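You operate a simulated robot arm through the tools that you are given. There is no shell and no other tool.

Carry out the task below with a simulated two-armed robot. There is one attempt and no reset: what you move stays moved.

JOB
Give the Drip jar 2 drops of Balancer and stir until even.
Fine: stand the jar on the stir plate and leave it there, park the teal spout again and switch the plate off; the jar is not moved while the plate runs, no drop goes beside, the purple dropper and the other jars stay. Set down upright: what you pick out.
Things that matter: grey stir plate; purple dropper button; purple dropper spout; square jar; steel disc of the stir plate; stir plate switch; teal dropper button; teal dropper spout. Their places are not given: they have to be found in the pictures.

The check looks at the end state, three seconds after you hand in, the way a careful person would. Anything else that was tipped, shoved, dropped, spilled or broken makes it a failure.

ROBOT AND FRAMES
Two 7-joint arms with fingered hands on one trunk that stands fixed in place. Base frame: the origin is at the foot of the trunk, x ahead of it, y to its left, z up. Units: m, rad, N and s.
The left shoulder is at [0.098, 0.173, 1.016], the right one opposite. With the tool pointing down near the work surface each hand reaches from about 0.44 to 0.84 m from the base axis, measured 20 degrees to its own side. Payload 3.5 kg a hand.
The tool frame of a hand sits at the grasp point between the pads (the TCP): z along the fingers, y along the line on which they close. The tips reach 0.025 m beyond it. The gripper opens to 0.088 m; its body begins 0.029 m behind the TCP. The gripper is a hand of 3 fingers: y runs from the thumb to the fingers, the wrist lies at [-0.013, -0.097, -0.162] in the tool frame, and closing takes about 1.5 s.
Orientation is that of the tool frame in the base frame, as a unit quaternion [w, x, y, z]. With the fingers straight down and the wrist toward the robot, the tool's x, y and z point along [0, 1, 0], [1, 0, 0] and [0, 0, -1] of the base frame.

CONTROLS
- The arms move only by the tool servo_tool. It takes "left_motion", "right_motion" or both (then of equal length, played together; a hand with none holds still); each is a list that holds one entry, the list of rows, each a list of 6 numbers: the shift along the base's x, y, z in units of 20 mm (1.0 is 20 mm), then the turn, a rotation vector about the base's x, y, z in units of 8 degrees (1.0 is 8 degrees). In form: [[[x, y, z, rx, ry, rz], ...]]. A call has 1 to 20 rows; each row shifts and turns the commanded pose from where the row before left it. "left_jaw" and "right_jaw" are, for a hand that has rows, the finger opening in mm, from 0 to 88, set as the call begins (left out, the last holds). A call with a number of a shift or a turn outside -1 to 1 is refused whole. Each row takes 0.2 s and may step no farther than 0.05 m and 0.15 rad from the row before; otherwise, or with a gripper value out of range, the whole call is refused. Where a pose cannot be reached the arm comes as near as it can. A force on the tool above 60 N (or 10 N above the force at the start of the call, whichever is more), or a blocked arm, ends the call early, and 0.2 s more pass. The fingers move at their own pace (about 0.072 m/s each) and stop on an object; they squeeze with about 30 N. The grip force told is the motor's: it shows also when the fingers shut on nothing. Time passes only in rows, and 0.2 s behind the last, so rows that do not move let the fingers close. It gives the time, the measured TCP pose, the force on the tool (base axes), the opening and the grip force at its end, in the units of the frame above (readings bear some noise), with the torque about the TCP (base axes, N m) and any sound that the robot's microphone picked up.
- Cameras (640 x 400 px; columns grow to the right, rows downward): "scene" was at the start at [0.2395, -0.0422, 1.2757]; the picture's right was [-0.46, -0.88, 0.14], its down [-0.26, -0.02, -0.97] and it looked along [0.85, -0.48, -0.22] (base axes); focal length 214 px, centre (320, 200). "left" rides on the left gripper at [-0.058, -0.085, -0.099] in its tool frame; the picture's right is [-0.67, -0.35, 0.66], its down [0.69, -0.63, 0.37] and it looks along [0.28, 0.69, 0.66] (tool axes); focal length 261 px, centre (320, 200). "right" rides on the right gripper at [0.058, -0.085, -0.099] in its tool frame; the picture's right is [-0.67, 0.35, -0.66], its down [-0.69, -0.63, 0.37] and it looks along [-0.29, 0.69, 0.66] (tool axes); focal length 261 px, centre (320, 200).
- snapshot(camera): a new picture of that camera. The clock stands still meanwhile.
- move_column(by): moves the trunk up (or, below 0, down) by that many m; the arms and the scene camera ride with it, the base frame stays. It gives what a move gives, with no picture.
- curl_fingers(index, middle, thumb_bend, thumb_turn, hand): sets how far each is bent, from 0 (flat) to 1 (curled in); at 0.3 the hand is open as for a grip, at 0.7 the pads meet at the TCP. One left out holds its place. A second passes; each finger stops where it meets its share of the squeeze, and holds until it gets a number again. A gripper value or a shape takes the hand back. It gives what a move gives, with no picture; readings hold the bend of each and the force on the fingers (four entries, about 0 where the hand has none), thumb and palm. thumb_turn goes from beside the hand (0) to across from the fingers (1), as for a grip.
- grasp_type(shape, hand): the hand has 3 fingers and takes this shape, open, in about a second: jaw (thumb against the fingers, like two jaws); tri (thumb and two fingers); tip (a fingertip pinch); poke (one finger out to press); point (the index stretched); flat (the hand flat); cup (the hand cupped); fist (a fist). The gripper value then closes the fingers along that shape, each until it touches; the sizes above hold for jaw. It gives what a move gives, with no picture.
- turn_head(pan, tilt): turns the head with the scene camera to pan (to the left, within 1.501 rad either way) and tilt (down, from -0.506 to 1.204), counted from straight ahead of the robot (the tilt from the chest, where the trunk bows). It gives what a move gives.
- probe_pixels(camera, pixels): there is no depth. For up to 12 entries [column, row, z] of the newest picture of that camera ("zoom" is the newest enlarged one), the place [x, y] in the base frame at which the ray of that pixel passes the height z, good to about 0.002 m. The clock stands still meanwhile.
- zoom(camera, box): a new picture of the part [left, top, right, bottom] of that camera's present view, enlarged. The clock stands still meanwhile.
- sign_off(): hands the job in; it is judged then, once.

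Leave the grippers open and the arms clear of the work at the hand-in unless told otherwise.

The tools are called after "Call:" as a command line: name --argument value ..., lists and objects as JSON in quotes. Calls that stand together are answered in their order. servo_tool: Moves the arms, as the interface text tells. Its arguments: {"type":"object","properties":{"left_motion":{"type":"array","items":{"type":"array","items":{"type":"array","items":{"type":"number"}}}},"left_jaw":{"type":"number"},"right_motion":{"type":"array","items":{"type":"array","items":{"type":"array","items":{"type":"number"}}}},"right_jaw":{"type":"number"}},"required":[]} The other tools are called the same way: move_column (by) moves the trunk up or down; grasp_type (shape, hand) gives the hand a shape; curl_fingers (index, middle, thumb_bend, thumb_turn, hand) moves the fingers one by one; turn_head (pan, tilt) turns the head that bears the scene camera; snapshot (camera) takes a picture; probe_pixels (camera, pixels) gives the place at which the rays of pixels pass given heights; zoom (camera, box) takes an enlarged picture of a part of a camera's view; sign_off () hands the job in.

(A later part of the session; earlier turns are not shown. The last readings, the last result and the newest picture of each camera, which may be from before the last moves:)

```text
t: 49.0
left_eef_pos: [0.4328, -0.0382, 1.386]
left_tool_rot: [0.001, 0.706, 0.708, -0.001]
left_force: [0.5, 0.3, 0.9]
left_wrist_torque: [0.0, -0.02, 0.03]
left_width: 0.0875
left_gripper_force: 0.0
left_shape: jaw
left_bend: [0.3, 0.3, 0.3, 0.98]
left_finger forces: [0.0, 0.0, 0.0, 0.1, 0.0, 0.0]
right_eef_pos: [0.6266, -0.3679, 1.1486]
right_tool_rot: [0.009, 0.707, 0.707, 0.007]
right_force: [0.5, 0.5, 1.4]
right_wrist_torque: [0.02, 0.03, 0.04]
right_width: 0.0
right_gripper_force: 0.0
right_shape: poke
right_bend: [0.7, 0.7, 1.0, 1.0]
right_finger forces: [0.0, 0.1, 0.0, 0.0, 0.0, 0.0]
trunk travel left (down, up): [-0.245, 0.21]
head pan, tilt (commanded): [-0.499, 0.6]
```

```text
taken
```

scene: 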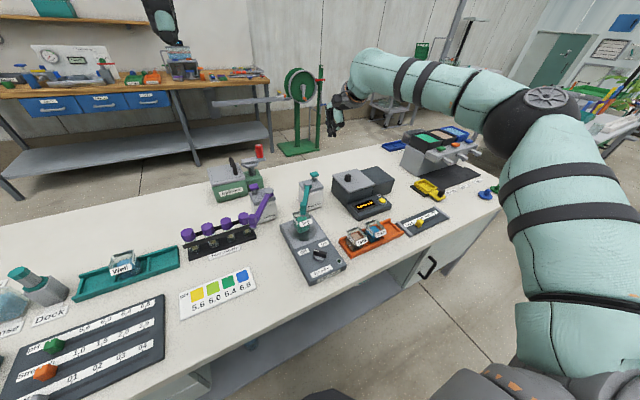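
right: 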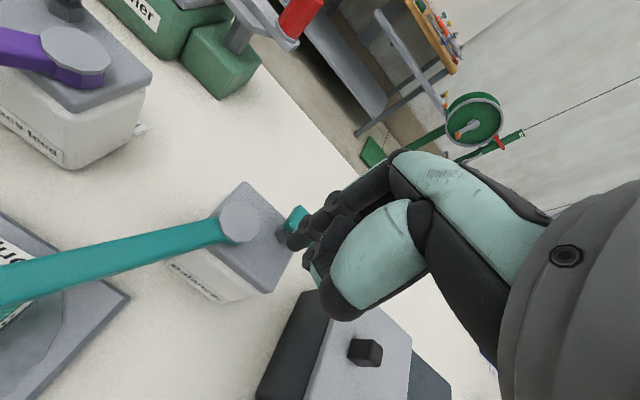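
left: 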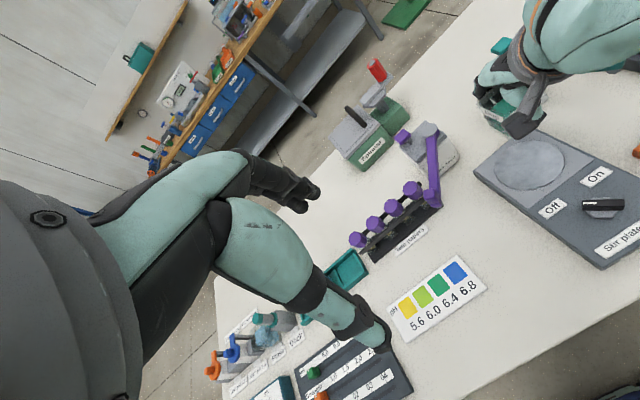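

The command follows the reached pose, good. Trunk raised; hand now at (0.627,-0.368,1.149). I move diagonally to above the button: (0.739,-0.374,0.987).

Call:
servo_tool --right_motion '[[[0.62, -0.035, -0.9, 0, 0, 0], [0.62, -0.035, -0.9, 0, 0, 0], [0.62, -0.035, -0.9, 0, 0, 0], [0.62, -0.035, -0.9, 0, 0, 0], [0.62, -0.035, -0.9, 0, 0, 0], [0.62, -0.035, -0.9, 0, 0, 0], [0.62, -0.035, -0.9, 0, 0, 0], [0.62, -0.035, -0.9, 0, 0, 0], [0.62, -0.035, -0.9, 0, 0, 0], [0, 0, 0, 0, 0, 0]]]'

Call:
snapshot --camera "scene"

Call:
snapshot --camera "left"

Call:
snapshot --camera "right"

```text
t: 51.2
left_eef_pos: [0.4337, -0.0389, 1.3861]
left_tool_rot: [0.0, 0.706, 0.708, 0.0]
left_force: [-0.3, 0.0, 0.8]
left_wrist_torque: [0.0, 0.0, 0.04]
left_width: 0.0877
left_gripper_force: 0.2
left_shape: jaw
left_bend: [0.3, 0.3, 0.3, 0.98]
left_finger forces: [0.1, 0.1, 0.0, 0.0, 0.0, 0.0]
right_eef_pos: [0.607, -0.3889, 1.0166]
right_tool_rot: [0.01, 0.706, 0.708, 0.008]
right_force: [-0.2, -0.2, -0.2]
right_wrist_torque: [-0.02, 0.02, 0.01]
right_width: 0.0001
right_gripper_force: 0.0
right_shape: poke
right_bend: [0.7, 0.7, 1.0, 1.0]
right_finger forces: [0.0, 0.0, 0.1, 0.0, 0.0, 0.0]
right hand out of reach, approached as far as the arm can: row 1, 2, 3, 4, 5, 6, 7, 8, 9
trunk travel left (down, up): [-0.245, 0.21]
head pan, tilt (commanded): [-0.499, 0.6]
```

```text
taken
```

scene: 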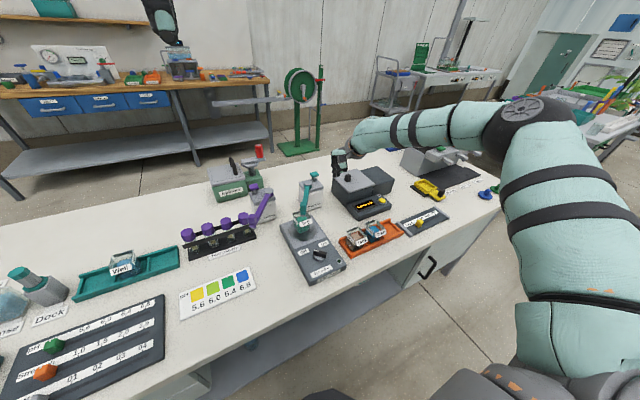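

```text
taken
```

left: 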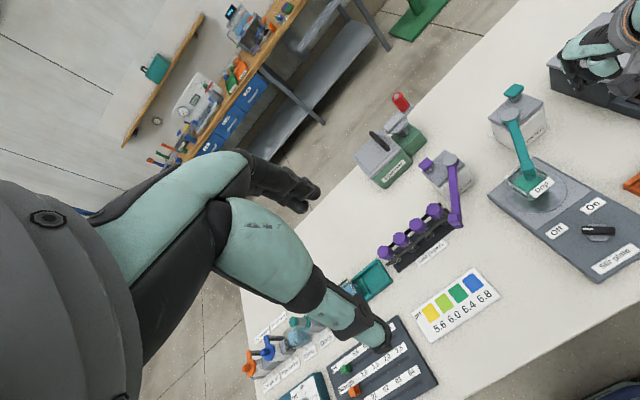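

```text
taken
```

right: 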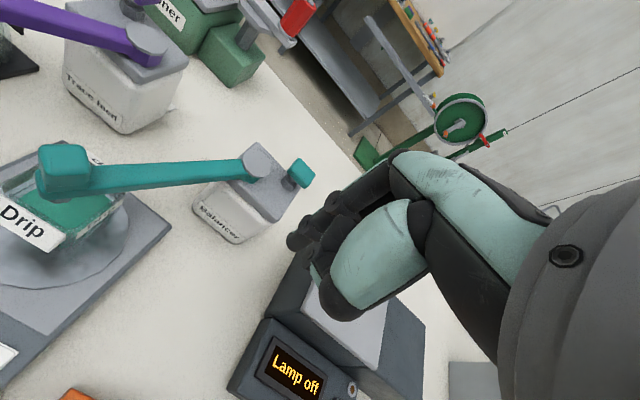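

Now it's stuck at (0.607,-0.389,1.017) with every row out of reach: probably a joint limit in this arm posture rather than distance. I pull back to a comfortable spot (≈(0.50,-0.45,1.02)) and see whether the posture frees up.

Call:
servo_tool --right_motion '[[[-0.9, -0.5, 0, 0, 0, 0], [-0.9, -0.5, 0, 0, 0, 0], [-0.9, -0.5, 0, 0, 0, 0], [-0.9, -0.5, 0, 0, 0, 0], [-0.9, -0.5, 0, 0, 0, 0], [-0.9, -0.5, 0, 0, 0, 0], [0, 0, 0, 0, 0, 0]]]'

Call:
snapshot --camera "scene"

```text
t: 52.8
left_eef_pos: [0.4336, -0.0402, 1.3866]
left_tool_rot: [0.001, 0.706, 0.708, -0.001]
left_force: [0.3, -0.2, -0.1]
left_wrist_torque: [0.0, 0.01, -0.01]
left_width: 0.0876
left_gripper_force: 0.0
left_shape: jaw
left_bend: [0.3, 0.3, 0.3, 0.98]
left_finger forces: [0.0, 0.0, 0.0, 0.0, 0.0, 0.1]
right_eef_pos: [0.5, -0.4476, 1.0186]
right_tool_rot: [0.009, 0.706, 0.708, 0.008]
right_force: [0.1, 0.0, -0.2]
right_wrist_torque: [0.01, -0.02, 0.03]
right_width: 0.0002
right_gripper_force: 0.0
right_shape: poke
right_bend: [0.7, 0.7, 1.0, 1.0]
right_finger forces: [0.0, 0.0, 0.1, 0.0, 0.0, 0.1]
trunk travel left (down, up): [-0.245, 0.21]
head pan, tilt (commanded): [-0.499, 0.6]
```

```text
taken
```

scene: 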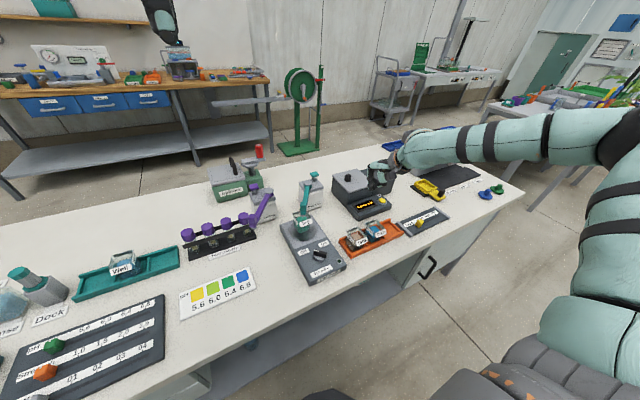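

The elbow is far out to the right, so the hand is sharply bent against the forearm. I yaw the tool +40° (aligning palm with forearm) here in free space and see if that's reachable.

Call:
servo_tool --right_motion '[[[0, 0, 0, 0, 0, 1], [0, 0, 0, 0, 0, 1], [0, 0, 0, 0, 0, 1], [0, 0, 0, 0, 0, 1], [0, 0, 0, 0, 0, 1], [0, 0, 0, 0, 0, 0]]]'

Call:
snapshot --camera "scene"

```text
t: 54.2
left_eef_pos: [0.4332, -0.0404, 1.386]
left_tool_rot: [0.001, 0.707, 0.707, 0.0]
left_force: [0.3, 0.1, 0.8]
left_wrist_torque: [0.01, -0.01, 0.0]
left_width: 0.0877
left_gripper_force: 0.0
left_shape: jaw
left_bend: [0.3, 0.3, 0.3, 0.98]
left_finger forces: [0.1, 0.0, 0.1, 0.0, 0.0, 0.0]
right_eef_pos: [0.4912, -0.4407, 1.0242]
right_tool_rot: [0.008, 0.423, 0.906, 0.01]
right_force: [-0.1, -0.3, 0.2]
right_wrist_torque: [0.02, -0.02, 0.03]
right_width: 0.0002
right_gripper_force: 0.0
right_shape: poke
right_bend: [0.7, 0.7, 1.0, 1.0]
right_finger forces: [0.0, 0.0, 0.0, 0.1, 0.0, 0.0]
right hand out of reach, approached as far as the arm can: row 5
trunk travel left (down, up): [-0.245, 0.21]
head pan, tilt (commanded): [-0.499, 0.6]
```

```text
taken
```

scene: 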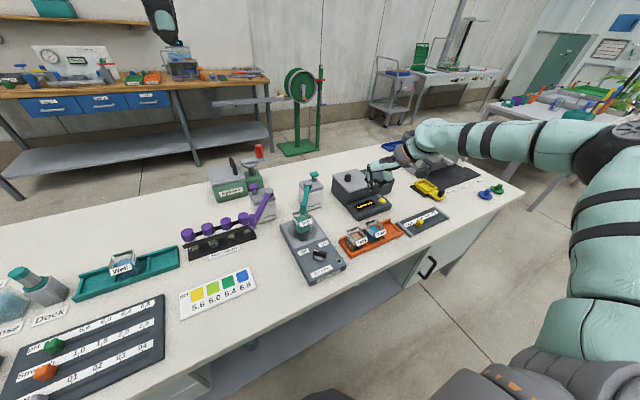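

+40° is itself at the limit (row 5 flagged). I undo the yaw and instead tilt the fingers forward by 24° (about −y), which brings the wrist back and lower, and test.

Call:
servo_tool --right_motion '[[[0, 0, 0, 0, 0, -1], [0, 0, 0, 0, 0, -1], [0, 0, 0, 0, 0, -1], [0, 0, 0, 0, 0, -1], [0, 0, 0, 0, 0, -1], [0, 0, 0, 0, -1, 0], [0, 0, 0, 0, -1, 0], [0, 0, 0, 0, -1, 0], [0, 0, 0, 0, 0, 0]]]'

Call:
snapshot --camera "scene"

```text
t: 56.2
left_eef_pos: [0.4342, -0.0395, 1.3854]
left_tool_rot: [0.0, 0.706, 0.708, -0.001]
left_force: [0.5, 0.0, 0.5]
left_wrist_torque: [0.0, 0.01, -0.03]
left_width: 0.0878
left_gripper_force: 0.1
left_shape: jaw
left_bend: [0.3, 0.3, 0.3, 0.98]
left_finger forces: [0.0, 0.1, 0.0, 0.0, 0.0, 0.1]
right_eef_pos: [0.4907, -0.4423, 1.0229]
right_tool_rot: [0.157, 0.69, 0.689, 0.155]
right_force: [-0.2, 0.3, 0.2]
right_wrist_torque: [0.01, 0.01, 0.0]
right_width: 0.0
right_gripper_force: 0.1
right_shape: poke
right_bend: [0.7, 0.7, 1.0, 1.0]
right_finger forces: [0.1, 0.1, 0.0, 0.0, 0.0, 0.0]
trunk travel left (down, up): [-0.245, 0.21]
head pan, tilt (commanded): [-0.499, 0.6]
```

```text
taken
```

scene: 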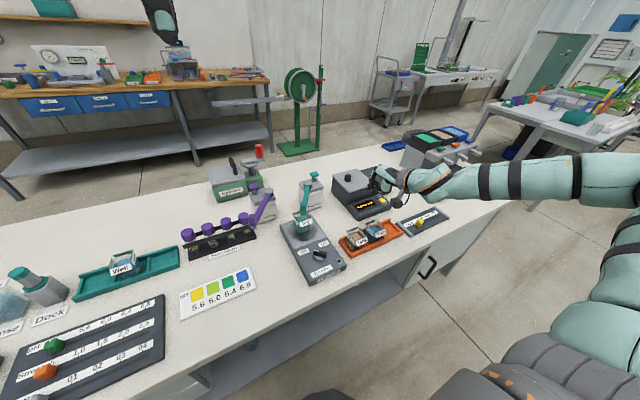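

The tilt works with no limit. Now I move forward over the lamp to above the button: TCP → (0.729,-0.374,0.990).

Call:
servo_tool --right_motion '[[[0.915, 0.262, -0.1, 0, 0, 0], [0.915, 0.262, -0.1, 0, 0, 0], [0.915, 0.262, -0.1, 0, 0, 0], [0.915, 0.262, -0.1, 0, 0, 0], [0.915, 0.262, -0.1, 0, 0, 0], [0.915, 0.262, -0.1, 0, 0, 0], [0.915, 0.262, -0.1, 0, 0, 0], [0.915, 0.262, -0.1, 0, 0, 0], [0.915, 0.262, -0.1, 0, 0, 0], [0.915, 0.262, -0.1, 0, 0, 0], [0, 0, 0, 0, 0, 0]]]'

Call:
snapshot --camera "scene"

```text
t: 58.6
left_eef_pos: [0.4342, -0.0393, 1.3863]
left_tool_rot: [0.0, 0.707, 0.707, 0.0]
left_force: [-0.2, 0.4, 0.0]
left_wrist_torque: [0.0, 0.0, -0.01]
left_width: 0.0876
left_gripper_force: 0.1
left_shape: jaw
left_bend: [0.3, 0.3, 0.3, 0.98]
left_finger forces: [0.0, 0.0, 0.0, 0.0, 0.0, 0.0]
right_eef_pos: [0.6412, -0.3925, 1.0246]
right_tool_rot: [0.156, 0.689, 0.69, 0.155]
right_force: [-0.3, -0.3, 0.3]
right_wrist_torque: [-0.01, 0.0, -0.01]
right_width: 0.0001
right_gripper_force: 0.1
right_shape: poke
right_bend: [0.7, 0.7, 1.0, 1.0]
right_finger forces: [0.0, 0.0, 0.0, 0.0, 0.0, 0.0]
right hand out of reach, approached as far as the arm can: row 8, 9, 10
trunk travel left (down, up): [-0.245, 0.21]
head pan, tilt (commanded): [-0.499, 0.6]
```

```text
taken
```

scene: 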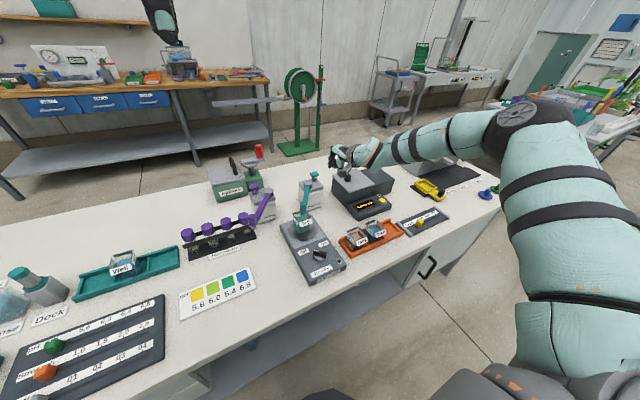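

Still limited at x≈0.64 even when tilted, so the raised trunk doesn't help. I test whether a negative yaw (−24°) frees more reach: back off 2 cm, yaw, then forward again.

Call:
servo_tool --right_motion '[[[-1, 0, 0, 0, 0, 0], [0, 0, 0, 0, 0, -1], [0, 0, 0, 0, 0, -1], [0, 0, 0, 0, 0, -1], [0.8, 0, 0, 0, 0, 0], [0.8, 0, 0, 0, 0, 0], [0.8, 0, 0, 0, 0, 0], [0.8, 0, 0, 0, 0, 0], [0.8, 0, 0, 0, 0, 0], [0, 0, 0, 0, 0, 0]]]'

Call:
snapshot --camera "scene"

```text
t: 60.8
left_eef_pos: [0.4342, -0.0396, 1.3863]
left_tool_rot: [0.0, 0.707, 0.708, 0.0]
left_force: [0.1, 0.9, -0.3]
left_wrist_torque: [0.03, 0.04, -0.02]
left_width: 0.0875
left_gripper_force: 0.2
left_shape: jaw
left_bend: [0.3, 0.3, 0.3, 0.98]
left_finger forces: [0.0, 0.0, 0.1, 0.1, 0.0, 0.1]
right_eef_pos: [0.6416, -0.4103, 1.0579]
right_tool_rot: [0.185, 0.817, 0.532, 0.12]
right_force: [0.6, -0.5, -0.2]
right_wrist_torque: [0.02, 0.03, -0.03]
right_width: 0.0
right_gripper_force: 0.0
right_shape: poke
right_bend: [0.7, 0.7, 1.0, 1.0]
right_finger forces: [0.1, 0.0, 0.0, 0.0, 0.1, 0.0]
right hand out of reach, approached as far as the arm can: row 4, 5, 6, 7, 8, 9
trunk travel left (down, up): [-0.245, 0.21]
head pan, tilt (commanded): [-0.499, 0.6]
```

```text
taken
```

scene: 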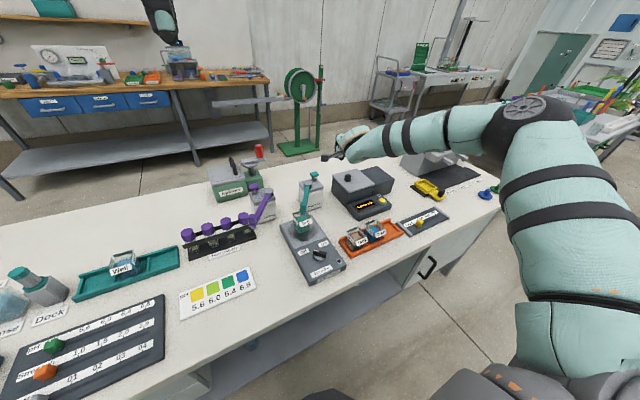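

The limit seems to come from the arm's posture, and the raised trunk made it worse. New plan: return trunk and orientation, and press with fingers only half bent (tips ≈45–50 mm further forward than the TCP) — then the TCP only needs x≈0.69, which was reachable. First back off, rise, and undo yaw and tilt.

Call:
servo_tool --right_motion '[[[-0.9, -0.1, 0.6, 0, 0, 0], [-0.9, -0.1, 0.6, 0, 0, 0], [-0.9, -0.1, 0.6, 0, 0, 0], [-0.9, -0.1, 0.6, 0, 0, 0], [-0.9, -0.1, 0.6, 0, 0, 0], [-0.9, -0.1, 0.6, 0, 0, 0], [0, 0, 0, 0, 0, 1], [0, 0, 0, 0, 0, 1], [0, 0, 0, 0, 0, 1], [0, 0, 0, 0, 1, 0], [0, 0, 0, 0, 1, 0], [0, 0, 0, 0, 1, 0], [0, 0, 0, 0, 0.19, 0], [0, 0, 0, 0, 0, 0]]]'

```text
t: 63.8
left_eef_pos: [0.4345, -0.0403, 1.3858]
left_tool_rot: [0.0, 0.707, 0.707, -0.001]
left_force: [-0.8, 0.3, -0.5]
left_wrist_torque: [0.01, -0.02, 0.02]
left_width: 0.0875
left_gripper_force: 0.0
left_shape: jaw
left_bend: [0.3, 0.3, 0.3, 0.98]
left_finger forces: [0.1, 0.0, 0.0, 0.0, 0.0, 0.0]
right_eef_pos: [0.5331, -0.4225, 1.1292]
right_tool_rot: [0.0, 0.706, 0.708, -0.002]
right_force: [0.1, 0.6, -0.5]
right_wrist_torque: [0.03, -0.01, -0.01]
right_width: 0.0001
right_gripper_force: 0.1
right_shape: poke
right_bend: [0.7, 0.7, 1.0, 1.0]
right_finger forces: [0.0, 0.1, 0.0, 0.1, 0.0, 0.0]
trunk travel left (down, up): [-0.245, 0.21]
head pan, tilt (commanded): [-0.499, 0.6]
```

Back to the straight-down orientation at (0.533,-0.4225,1.129). I lower the trunk by 0.13 m to where it was.

Call:
move_column --by -0.13

Call:
curl_fingers --hand "right" --index 0.3 --middle 0.3 --thumb_bend 1.0

Call:
snapshot --camera "scene"

Call:
zoom --camera "scene" --box '[340, 50, 460, 150]'

```text
t: 65.4
left_eef_pos: [0.4322, -0.0399, 1.2575]
left_tool_rot: [0.001, 0.706, 0.708, 0.0]
left_force: [0.1, 0.0, -0.7]
left_wrist_torque: [0.03, 0.0, -0.01]
left_width: 0.0876
left_gripper_force: 0.0
left_shape: jaw
left_bend: [0.3, 0.3, 0.3, 0.98]
left_finger forces: [0.0, 0.0, 0.1, 0.1, 0.0, 0.0]
right_eef_pos: [0.5322, -0.4226, 1.0003]
right_tool_rot: [0.001, 0.707, 0.707, 0.0]
right_force: [-0.3, -0.4, -0.3]
right_wrist_torque: [0.0, -0.01, -0.01]
right_width: 0.0
right_gripper_force: 0.1
right_shape: poke
right_bend: [0.7, 0.7, 1.0, 1.0]
right_finger forces: [0.1, 0.0, 0.0, 0.0, 0.0, 0.0]
trunk travel left (down, up): [-0.115, 0.34]
head pan, tilt (commanded): [-0.499, 0.6]
```

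```text
t: 66.4
left_eef_pos: [0.432, -0.0395, 1.2555]
left_tool_rot: [0.0, 0.707, 0.708, 0.0]
left_force: [0.7, 0.3, -0.5]
left_wrist_torque: [0.0, 0.01, -0.02]
left_width: 0.0877
left_gripper_force: 0.0
left_shape: jaw
left_bend: [0.3, 0.3, 0.3, 0.98]
left_finger forces: [0.0, 0.0, 0.0, 0.0, 0.0, 0.0]
right_eef_pos: [0.5335, -0.4219, 0.9984]
right_tool_rot: [0.0, 0.707, 0.708, -0.001]
right_force: [-0.2, -0.8, 0.5]
right_wrist_torque: [-0.01, 0.0, 0.0]
right_width: 0.0214
right_gripper_force: 0.1
right_shape: fingers
right_bend: [0.29, 0.3, 1.0, 1.0]
right_finger forces: [0.0, 0.0, 0.0, 0.1, 0.0, 0.0]
trunk travel left (down, up): [-0.115, 0.34]
head pan, tilt (commanded): [-0.499, 0.6]
```

```text
taken
```

scene: 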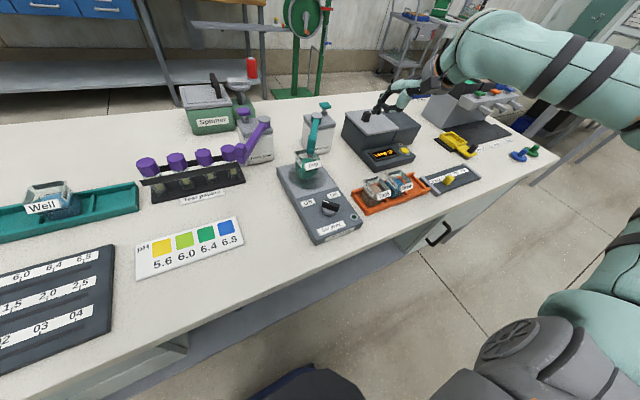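

```text
4.00 times, centred on (400, 100) of scene
```

zoom: 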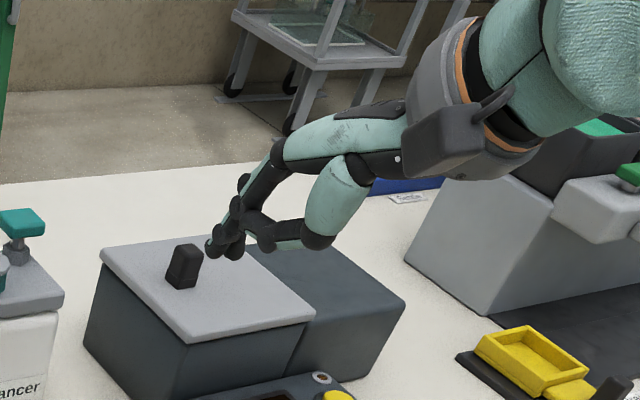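

The fingers now slope forward with the thumb tucked behind. I probe the fingertips (scene (373,113), (378.8,113.8)) to find their offset.

Call:
zoom --camera "scene" --box '[360, 85, 420, 125]'

Call:
probe_pixels --camera "scene" --pixels '[[373, 113.5, 0.97], [373, 113.5, 0.975], [373, 113.5, 0.98], [378.75, 114, 0.97], [378.75, 114, 0.975], [378.75, 114, 0.98]]'

Call:
snapshot --camera "right"

```text
10.00 times, centred on (390, 105) of scene
```

zoom: 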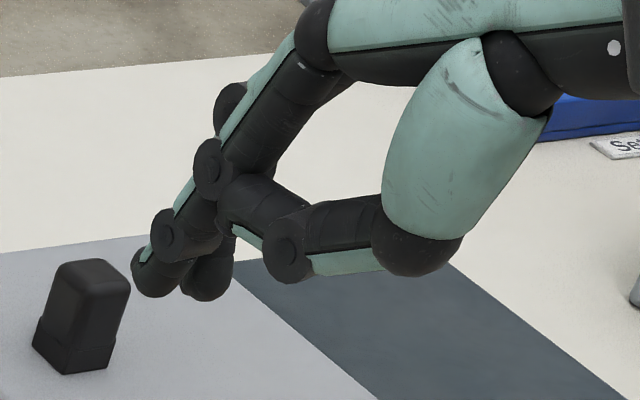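

```text
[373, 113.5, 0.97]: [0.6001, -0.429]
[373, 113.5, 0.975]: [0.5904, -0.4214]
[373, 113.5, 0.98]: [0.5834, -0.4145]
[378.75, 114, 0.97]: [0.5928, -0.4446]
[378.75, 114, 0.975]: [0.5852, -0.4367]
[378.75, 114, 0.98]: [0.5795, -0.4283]
```

```text
taken
```

right: 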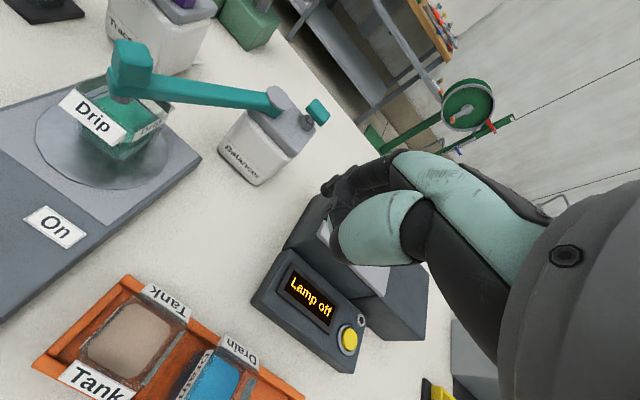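

Fingertips are now at TCP +(52,−3.5,−23) mm. So for the button I need TCP ≈ (0.690,-0.3755). I move there at z≈0.985 (tips ≈0.962).

Call:
servo_tool --right_motion '[[[0.978, 0.29, -0.08, 0, 0, 0], [0.978, 0.29, -0.08, 0, 0, 0], [0.978, 0.29, -0.08, 0, 0, 0], [0.978, 0.29, -0.08, 0, 0, 0], [0.978, 0.29, -0.08, 0, 0, 0], [0.978, 0.29, -0.08, 0, 0, 0], [0.978, 0.29, -0.08, 0, 0, 0], [0.978, 0.29, -0.08, 0, 0, 0], [0, 0, 0, 0, 0, 0]]]'

Call:
zoom --camera "scene" --box '[290, 75, 380, 155]'

Call:
zoom --camera "left" --box '[460, 0, 620, 130]'

Call:
zoom --camera "right" --box '[200, 120, 420, 300]'

```text
t: 68.4
left_eef_pos: [0.4332, -0.0387, 1.2574]
left_tool_rot: [0.0, 0.706, 0.708, 0.0]
left_force: [-0.3, -1.6, -0.2]
left_wrist_torque: [0.0, -0.02, -0.03]
left_width: 0.0878
left_gripper_force: 0.1
left_shape: jaw
left_bend: [0.3, 0.3, 0.3, 0.98]
left_finger forces: [0.0, 0.0, 0.0, 0.1, 0.0, 0.0]
right_eef_pos: [0.6899, -0.3758, 0.9863]
right_tool_rot: [0.0, 0.707, 0.707, 0.0]
right_force: [-0.7, -0.3, 1.1]
right_wrist_torque: [-0.01, -0.01, -0.02]
right_width: 0.0213
right_gripper_force: 0.0
right_shape: fingers
right_bend: [0.29, 0.3, 1.0, 1.0]
right_finger forces: [0.0, 0.0, 0.1, 0.0, 0.1, 0.0]
trunk travel left (down, up): [-0.115, 0.34]
head pan, tilt (commanded): [-0.499, 0.6]
```

```text
5.00 times, centred on (335, 115) of scene
```

zoom: 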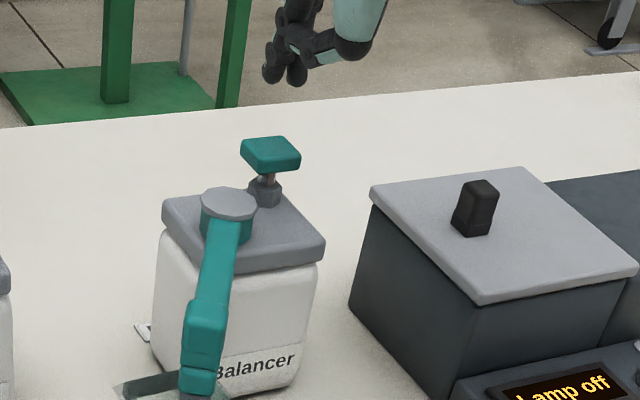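

```text
3.08 times, centred on (540, 65) of left
```

zoom: 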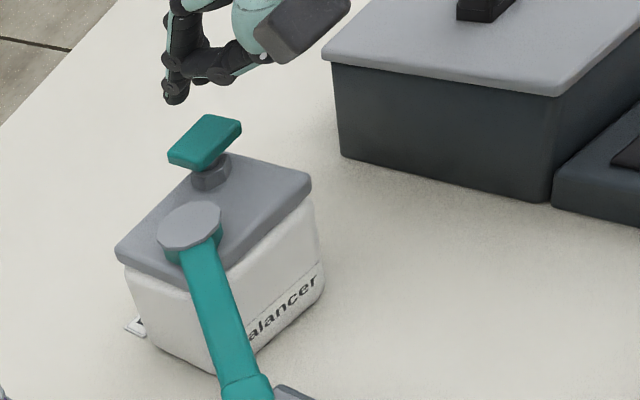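

```text
2.22 times, centred on (310, 210) of right
```

zoom: 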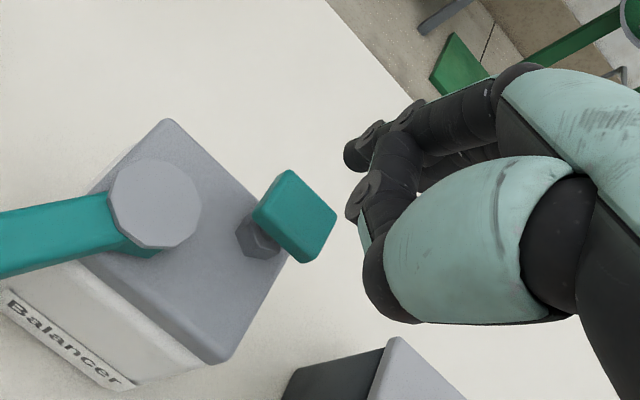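

No limit this time. I triangulate the index tip (scene (325,90), left (493.6,31.6)) against the button (0.742,-0.379,0.924).

Call:
probe_pixels --camera "scene" --pixels '[[324.8, 91, 0.95], [324.8, 91, 0.97], [330, 91.5, 0.95], [330, 91.5, 0.97], [325.2, 105, 0.924]]'

Call:
probe_pixels --camera "left" --pixels '[[493.6, 31.6, 0.95], [493.6, 31.6, 0.97], [496.2, 45.5, 0.924]]'

```text
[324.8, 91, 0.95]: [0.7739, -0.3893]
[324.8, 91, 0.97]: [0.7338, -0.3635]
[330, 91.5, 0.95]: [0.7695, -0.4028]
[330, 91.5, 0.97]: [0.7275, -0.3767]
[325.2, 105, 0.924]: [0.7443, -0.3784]
```

```text
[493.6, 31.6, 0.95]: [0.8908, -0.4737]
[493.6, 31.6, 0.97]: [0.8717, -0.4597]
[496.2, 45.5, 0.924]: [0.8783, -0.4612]
```

The left probe referred to an old snapshot (raised trunk). I take new ones and probe again.

Call:
snapshot --camera "left"

Call:
snapshot --camera "scene"

Call:
probe_pixels --camera "left" --pixels '[[493.6, 31.6, 0.95], [493.6, 31.6, 0.97], [496.2, 45.5, 0.924], [505.5, 25, 0.97]]'

Call:
probe_pixels --camera "scene" --pixels '[[324.8, 91, 0.95], [324.8, 91, 0.97], [330, 91.5, 0.95], [330, 91.5, 0.97], [325.2, 105, 0.924]]'

```text
taken
```

left: 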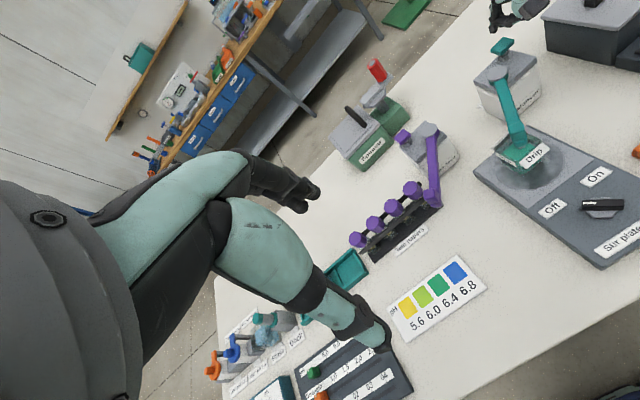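

```text
taken
```

scene: 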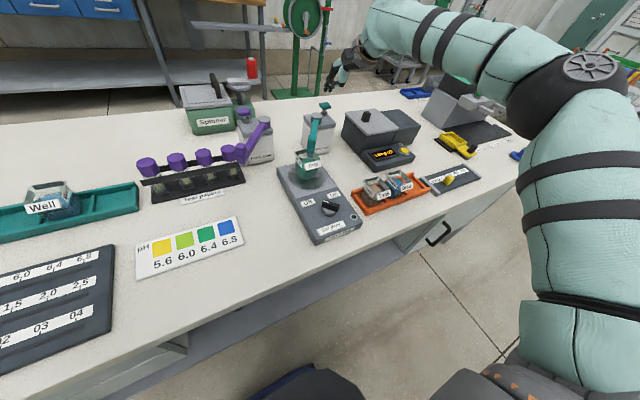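

```text
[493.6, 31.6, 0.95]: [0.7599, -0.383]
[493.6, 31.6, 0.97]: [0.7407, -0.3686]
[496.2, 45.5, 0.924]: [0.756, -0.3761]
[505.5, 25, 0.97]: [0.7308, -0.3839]
```

```text
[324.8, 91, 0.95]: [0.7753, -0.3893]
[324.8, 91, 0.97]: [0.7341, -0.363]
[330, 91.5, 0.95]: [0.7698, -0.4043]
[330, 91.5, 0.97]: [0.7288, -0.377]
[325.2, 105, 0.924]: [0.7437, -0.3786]
```

The tips' midpoint is (0.744,-0.3785), right over the button centre. I lower 33 mm (tips ≈7 mm above the button) and look.

Call:
servo_tool --right_motion '[[[0, 0, -0.55, 0, 0, 0], [0, 0, -0.55, 0, 0, 0], [0, 0, -0.55, 0, 0, 0], [0, 0, 0, 0, 0, 0]]]'

Call:
zoom --camera "scene" --box '[300, 85, 350, 125]'

Call:
zoom --camera "left" --box '[470, 10, 550, 70]'

Call:
zoom --camera "right" --box '[200, 120, 420, 300]'

```text
t: 69.4
left_eef_pos: [0.4342, -0.0386, 1.2555]
left_tool_rot: [0.001, 0.706, 0.708, -0.001]
left_force: [-0.3, 0.5, 1.0]
left_wrist_torque: [-0.01, -0.03, -0.01]
left_width: 0.0878
left_gripper_force: 0.0
left_shape: jaw
left_bend: [0.3, 0.3, 0.3, 0.98]
left_finger forces: [0.0, 0.1, 0.0, 0.0, 0.0, 0.0]
right_eef_pos: [0.6906, -0.3761, 0.9531]
right_tool_rot: [0.001, 0.706, 0.708, -0.002]
right_force: [-0.4, 0.4, 0.2]
right_wrist_torque: [0.02, 0.01, -0.01]
right_width: 0.0216
right_gripper_force: 0.1
right_shape: fingers
right_bend: [0.29, 0.3, 1.0, 1.0]
right_finger forces: [0.0, 0.0, 0.1, 0.0, 0.1, 0.1]
trunk travel left (down, up): [-0.115, 0.34]
head pan, tilt (commanded): [-0.499, 0.6]
```

```text
10.00 times, centred on (325, 105) of scene
```

zoom: 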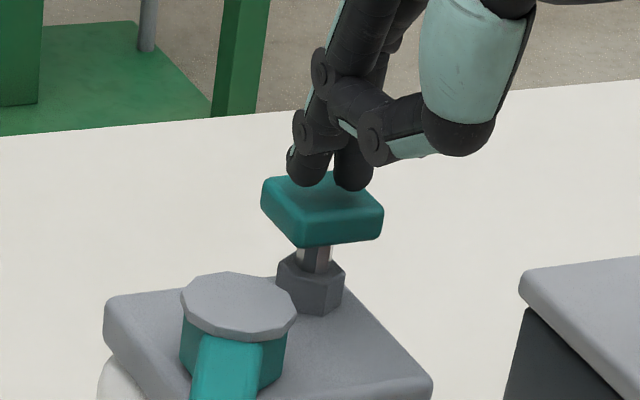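

```text
6.67 times, centred on (510, 40) of left
```

zoom: 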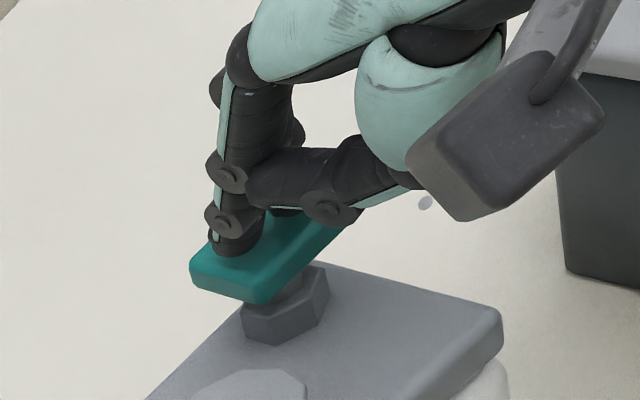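

```text
2.22 times, centred on (310, 210) of right
```

zoom: 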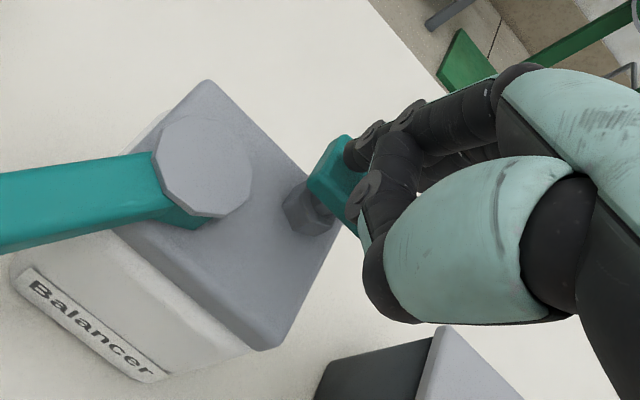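

The fingers are just above the button (shadow visible). I lower 6 mm to touch and read force.

Call:
servo_tool --right_motion '[[[0, 0, -0.1, 0, 0, 0], [0, 0, -0.1, 0, 0, 0], [0, 0, -0.1, 0, 0, 0], [0, 0, 0, 0, 0, 0]]]'

Call:
zoom --camera "scene" --box '[300, 85, 350, 125]'

```text
t: 70.4
left_eef_pos: [0.4327, -0.0396, 1.2567]
left_tool_rot: [0.001, 0.707, 0.708, -0.001]
left_force: [0.0, -1.0, 1.4]
left_wrist_torque: [-0.01, -0.03, -0.01]
left_width: 0.0876
left_gripper_force: 0.0
left_shape: jaw
left_bend: [0.3, 0.3, 0.3, 0.98]
left_finger forces: [0.0, 0.1, 0.1, 0.0, 0.0, 0.1]
right_eef_pos: [0.6898, -0.3759, 0.9473]
right_tool_rot: [0.0, 0.707, 0.707, -0.002]
right_force: [0.1, 0.7, 1.5]
right_wrist_torque: [-0.03, -0.06, 0.04]
right_width: 0.0211
right_gripper_force: 0.2
right_shape: fingers
right_bend: [0.29, 0.3, 1.0, 1.0]
right_finger forces: [0.0, 1.1, 0.0, 0.0, 0.0, 0.0]
trunk travel left (down, up): [-0.115, 0.34]
head pan, tilt (commanded): [-0.499, 0.6]
```

```text
10.00 times, centred on (325, 105) of scene
```

zoom: 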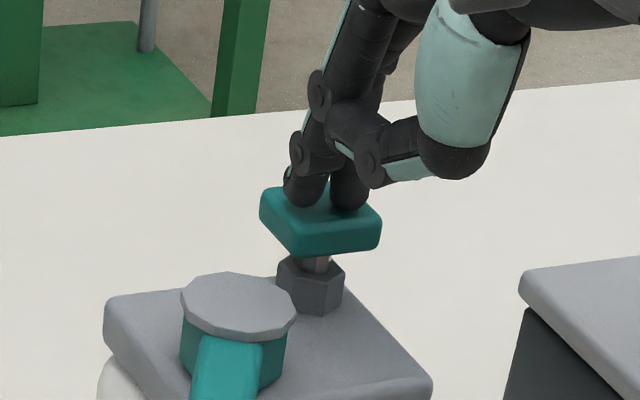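

Contact (middle 1.1 N) and the button has gone down ≈2–3 mm already; no sound yet. I press further in 1.5 mm steps.

Call:
servo_tool --right_motion '[[[0, 0, -0.08, 0, 0, 0], [0, 0, -0.08, 0, 0, 0], [0, 0, 0, 0, 0, 0]]]'

Call:
zoom --camera "scene" --box '[290, 85, 350, 175]'

```text
t: 71.2
left_eef_pos: [0.4322, -0.0387, 1.2555]
left_tool_rot: [0.0, 0.707, 0.708, 0.0]
left_force: [0.4, -0.4, -0.2]
left_wrist_torque: [-0.03, 0.0, -0.02]
left_width: 0.0875
left_gripper_force: 0.1
left_shape: jaw
left_bend: [0.3, 0.3, 0.3, 0.98]
left_finger forces: [0.1, 0.0, 0.1, 0.0, 0.1, 0.0]
right_eef_pos: [0.6903, -0.376, 0.9455]
right_tool_rot: [0.001, 0.707, 0.708, 0.0]
right_force: [-0.3, -0.9, 1.6]
right_wrist_torque: [-0.03, -0.1, -0.01]
right_width: 0.0216
right_gripper_force: 0.7
right_shape: fingers
right_bend: [0.29, 0.3, 1.0, 1.0]
right_finger forces: [0.0, 1.8, 0.0, 0.0, 0.1, 0.0]
trunk travel left (down, up): [-0.115, 0.34]
head pan, tilt (commanded): [-0.499, 0.6]
```

```text
4.44 times, centred on (320, 130) of scene
```

zoom: 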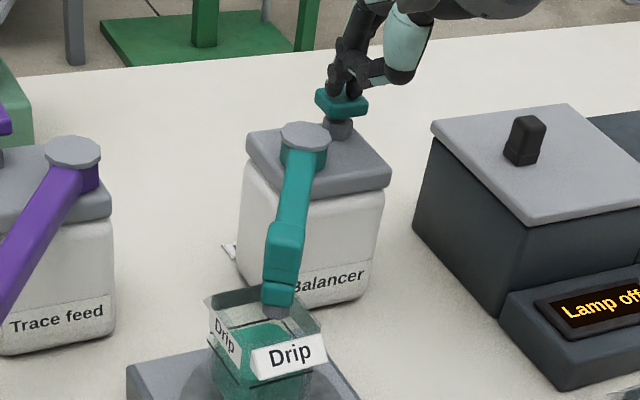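

Force rising gently (1.8 N). I press another 3 mm.

Call:
servo_tool --right_motion '[[[0, 0, -0.08, 0, 0, 0], [0, 0, -0.08, 0, 0, 0], [0, 0, 0, 0, 0, 0]]]'

Call:
zoom --camera "scene" --box '[290, 85, 350, 175]'

```text
t: 72.0
left_eef_pos: [0.4331, -0.0391, 1.2563]
left_tool_rot: [0.001, 0.706, 0.708, -0.001]
left_force: [0.6, -0.3, -1.0]
left_wrist_torque: [-0.02, -0.02, 0.02]
left_width: 0.0875
left_gripper_force: 0.1
left_shape: jaw
left_bend: [0.3, 0.3, 0.3, 0.98]
left_finger forces: [0.0, 0.0, 0.0, 0.0, 0.1, 0.0]
right_eef_pos: [0.6912, -0.3764, 0.942]
right_tool_rot: [0.001, 0.707, 0.707, -0.001]
right_force: [-1.1, -0.7, 3.1]
right_wrist_torque: [-0.02, -0.1, 0.03]
right_width: 0.0216
right_gripper_force: 1.0
right_shape: fingers
right_bend: [0.29, 0.3, 1.0, 1.0]
right_finger forces: [0.1, 2.5, 0.1, 0.0, 0.0, 0.0]
trunk travel left (down, up): [-0.115, 0.34]
head pan, tilt (commanded): [-0.499, 0.6]
heard: click
```

```text
4.44 times, centred on (320, 130) of scene
```

zoom: 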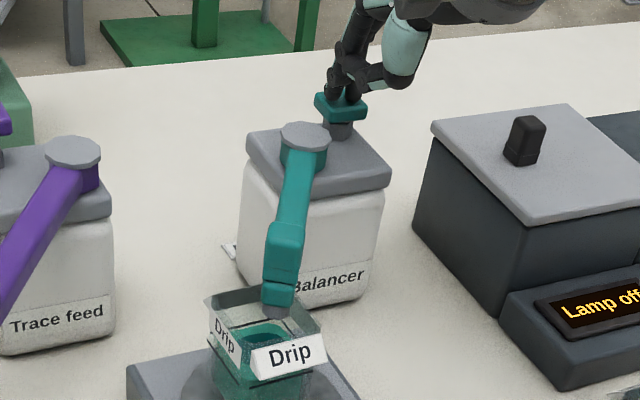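

Heard a click at TCP z≈0.942. I look at the jar for the drop.

Call:
zoom --camera "scene" --box '[290, 140, 340, 180]'

Call:
zoom --camera "left" --box '[480, 115, 570, 185]'

```text
10.00 times, centred on (315, 160) of scene
```

zoom: 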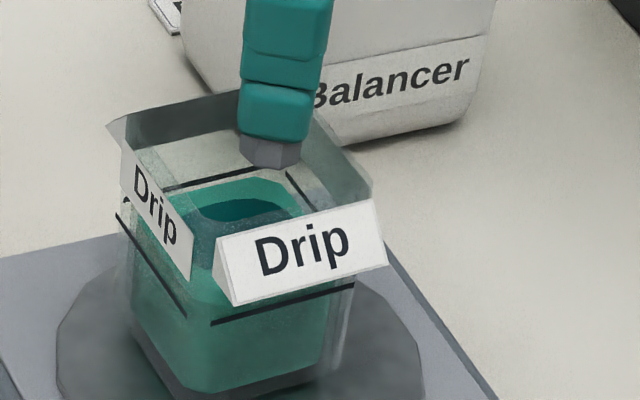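

```text
5.71 times, centred on (525, 150) of left
```

zoom: 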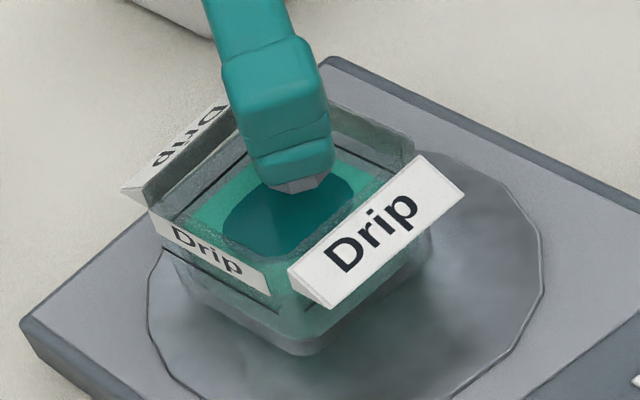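

One drop is in the jar (dark patch on the surface). I release the button fully: up 12 mm, and wait.

Call:
servo_tool --right_motion '[[[0, 0, 0.2, 0, 0, 0], [0, 0, 0.2, 0, 0, 0], [0, 0, 0.2, 0, 0, 0], [0, 0, 0, 0, 0, 0], [0, 0, 0, 0, 0, 0]]]'

Call:
zoom --camera "scene" --box '[300, 85, 350, 125]'

Call:
zoom --camera "left" --box '[480, 115, 570, 185]'

```text
t: 73.2
left_eef_pos: [0.4346, -0.04, 1.2564]
left_tool_rot: [0.0, 0.706, 0.708, 0.0]
left_force: [-0.9, -0.6, 0.2]
left_wrist_torque: [0.0, 0.02, 0.0]
left_width: 0.0877
left_gripper_force: 0.1
left_shape: jaw
left_bend: [0.3, 0.3, 0.3, 0.98]
left_finger forces: [0.0, 0.0, 0.0, 0.0, 0.0, 0.0]
right_eef_pos: [0.6898, -0.3767, 0.953]
right_tool_rot: [-0.001, 0.707, 0.707, -0.002]
right_force: [0.1, 0.2, -0.3]
right_wrist_torque: [-0.03, 0.01, 0.03]
right_width: 0.0216
right_gripper_force: 0.0
right_shape: fingers
right_bend: [0.29, 0.3, 1.0, 1.0]
right_finger forces: [0.0, 0.0, 0.0, 0.1, 0.0, 0.1]
trunk travel left (down, up): [-0.115, 0.34]
head pan, tilt (commanded): [-0.499, 0.6]
```

```text
10.00 times, centred on (325, 105) of scene
```

zoom: 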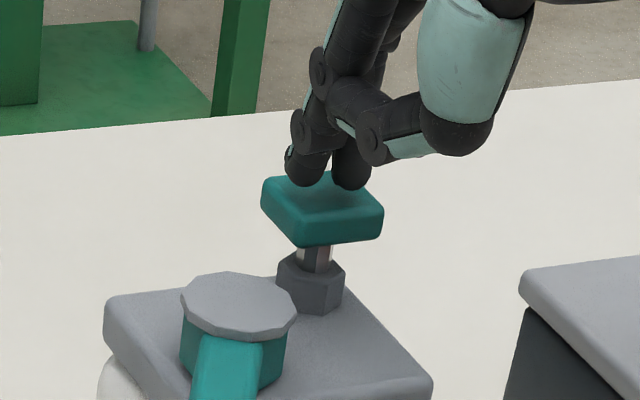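

```text
5.71 times, centred on (525, 150) of left
```

zoom: 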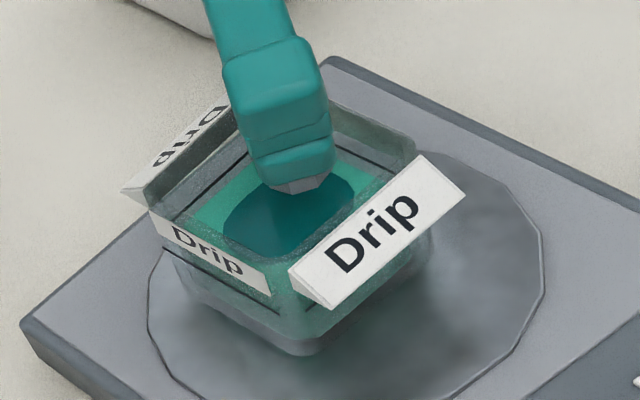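

The button is back up fully. Second press: 12.4 mm down as before, in small steps.

Call:
servo_tool --right_motion '[[[0, 0, -0.1, 0, 0, 0], [0, 0, -0.1, 0, 0, 0], [0, 0, -0.1, 0, 0, 0], [0, 0, -0.08, 0, 0, 0], [0, 0, -0.08, 0, 0, 0], [0, 0, 0, 0, 0, 0]]]'

```text
t: 74.6
left_eef_pos: [0.4334, -0.0394, 1.2562]
left_tool_rot: [0.0, 0.706, 0.708, -0.001]
left_force: [-0.7, -0.3, -0.9]
left_wrist_torque: [-0.01, 0.0, -0.01]
left_width: 0.0878
left_gripper_force: 0.0
left_shape: jaw
left_bend: [0.3, 0.3, 0.3, 0.98]
left_finger forces: [0.0, 0.0, 0.1, 0.0, 0.0, 0.0]
right_eef_pos: [0.6889, -0.3754, 0.944]
right_tool_rot: [0.0, 0.706, 0.708, 0.0]
right_force: [0.0, -1.1, 1.7]
right_wrist_torque: [-0.02, -0.08, -0.01]
right_width: 0.0214
right_gripper_force: 0.9
right_shape: fingers
right_bend: [0.29, 0.3, 1.0, 1.0]
right_finger forces: [0.0, 1.7, 0.1, 0.0, 0.0, 0.1]
trunk travel left (down, up): [-0.115, 0.34]
head pan, tilt (commanded): [-0.499, 0.6]
```

No click yet (1.7 N). The last 3 mm of the press now.

Call:
servo_tool --right_motion '[[[0, 0, -0.08, 0, 0, 0], [0, 0, -0.08, 0, 0, 0], [0, 0, 0, 0, 0, 0]]]'

Call:
zoom --camera "left" --box '[480, 115, 570, 185]'

```text
t: 75.4
left_eef_pos: [0.4337, -0.0396, 1.2568]
left_tool_rot: [0.001, 0.707, 0.707, -0.001]
left_force: [0.0, -0.4, -0.9]
left_wrist_torque: [0.0, -0.01, 0.0]
left_width: 0.0877
left_gripper_force: 0.1
left_shape: jaw
left_bend: [0.3, 0.3, 0.3, 0.98]
left_finger forces: [0.0, 0.0, 0.0, 0.0, 0.1, 0.1]
right_eef_pos: [0.6901, -0.3743, 0.9413]
right_tool_rot: [0.001, 0.707, 0.708, -0.001]
right_force: [-0.7, -1.4, 2.3]
right_wrist_torque: [-0.03, -0.15, -0.05]
right_width: 0.0215
right_gripper_force: 1.2
right_shape: fingers
right_bend: [0.29, 0.3, 1.0, 1.0]
right_finger forces: [0.0, 2.6, 0.1, 0.0, 0.1, 0.0]
trunk travel left (down, up): [-0.115, 0.34]
head pan, tilt (commanded): [-0.499, 0.6]
heard: click
```

```text
5.71 times, centred on (525, 150) of left
```

zoom: 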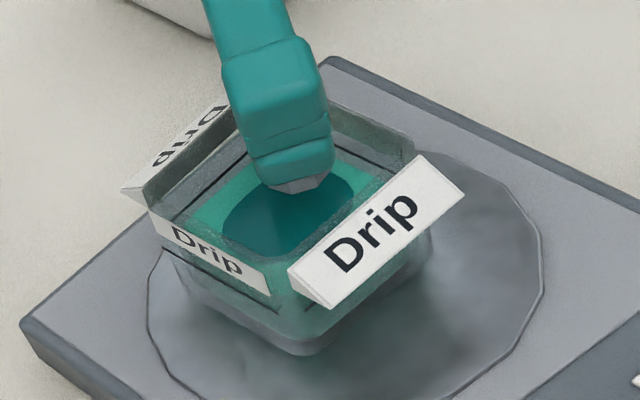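

Second click heard: two presses, two drops. I release straight up by 50 mm and check the jar and its surroundings.

Call:
servo_tool --right_motion '[[[0, 0, 0.2, 0, 0, 0], [0, 0, 0.3, 0, 0, 0], [0, 0, 0.5, 0, 0, 0], [0, 0, 0.7, 0, 0, 0], [0, 0, 0.8, 0, 0, 0], [0, 0, 0, 0, 0, 0]]]'

Call:
snapshot --camera "scene"

Call:
zoom --camera "scene" --box '[280, 95, 360, 185]'

Call:
zoom --camera "left" --box '[480, 115, 570, 185]'

```text
t: 76.8
left_eef_pos: [0.4345, -0.0398, 1.257]
left_tool_rot: [0.0, 0.707, 0.708, -0.001]
left_force: [0.9, -0.7, 0.2]
left_wrist_torque: [-0.02, 0.0, -0.01]
left_width: 0.0878
left_gripper_force: 0.1
left_shape: jaw
left_bend: [0.3, 0.3, 0.3, 0.98]
left_finger forces: [0.1, 0.1, 0.0, 0.1, 0.0, 0.0]
right_eef_pos: [0.6912, -0.3756, 0.9902]
right_tool_rot: [0.0, 0.706, 0.708, -0.001]
right_force: [-1.3, 0.3, -0.1]
right_wrist_torque: [0.02, 0.0, 0.02]
right_width: 0.0215
right_gripper_force: 0.1
right_shape: fingers
right_bend: [0.29, 0.3, 1.0, 1.0]
right_finger forces: [0.1, 0.1, 0.1, 0.0, 0.1, 0.0]
trunk travel left (down, up): [-0.115, 0.34]
head pan, tilt (commanded): [-0.499, 0.6]
```

```text
taken
```

scene: 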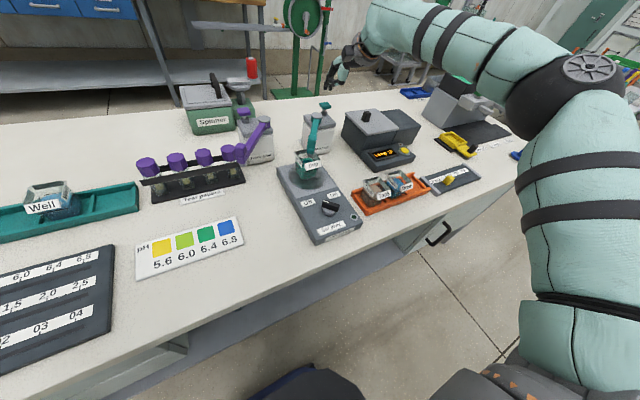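

```text
4.44 times, centred on (320, 140) of scene
```

zoom: 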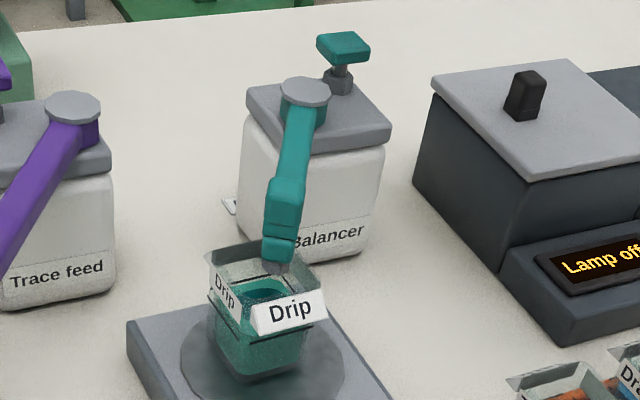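

```text
5.71 times, centred on (525, 150) of left
```

zoom: 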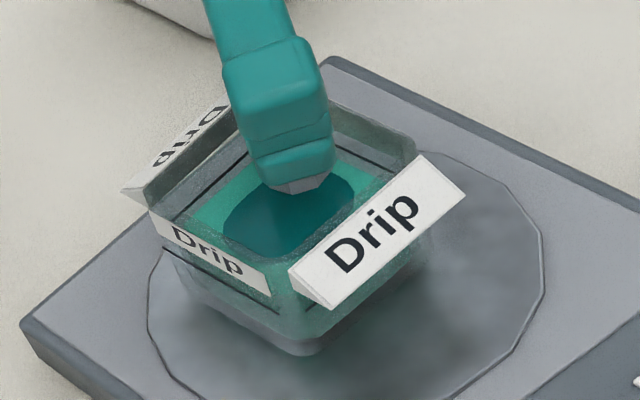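

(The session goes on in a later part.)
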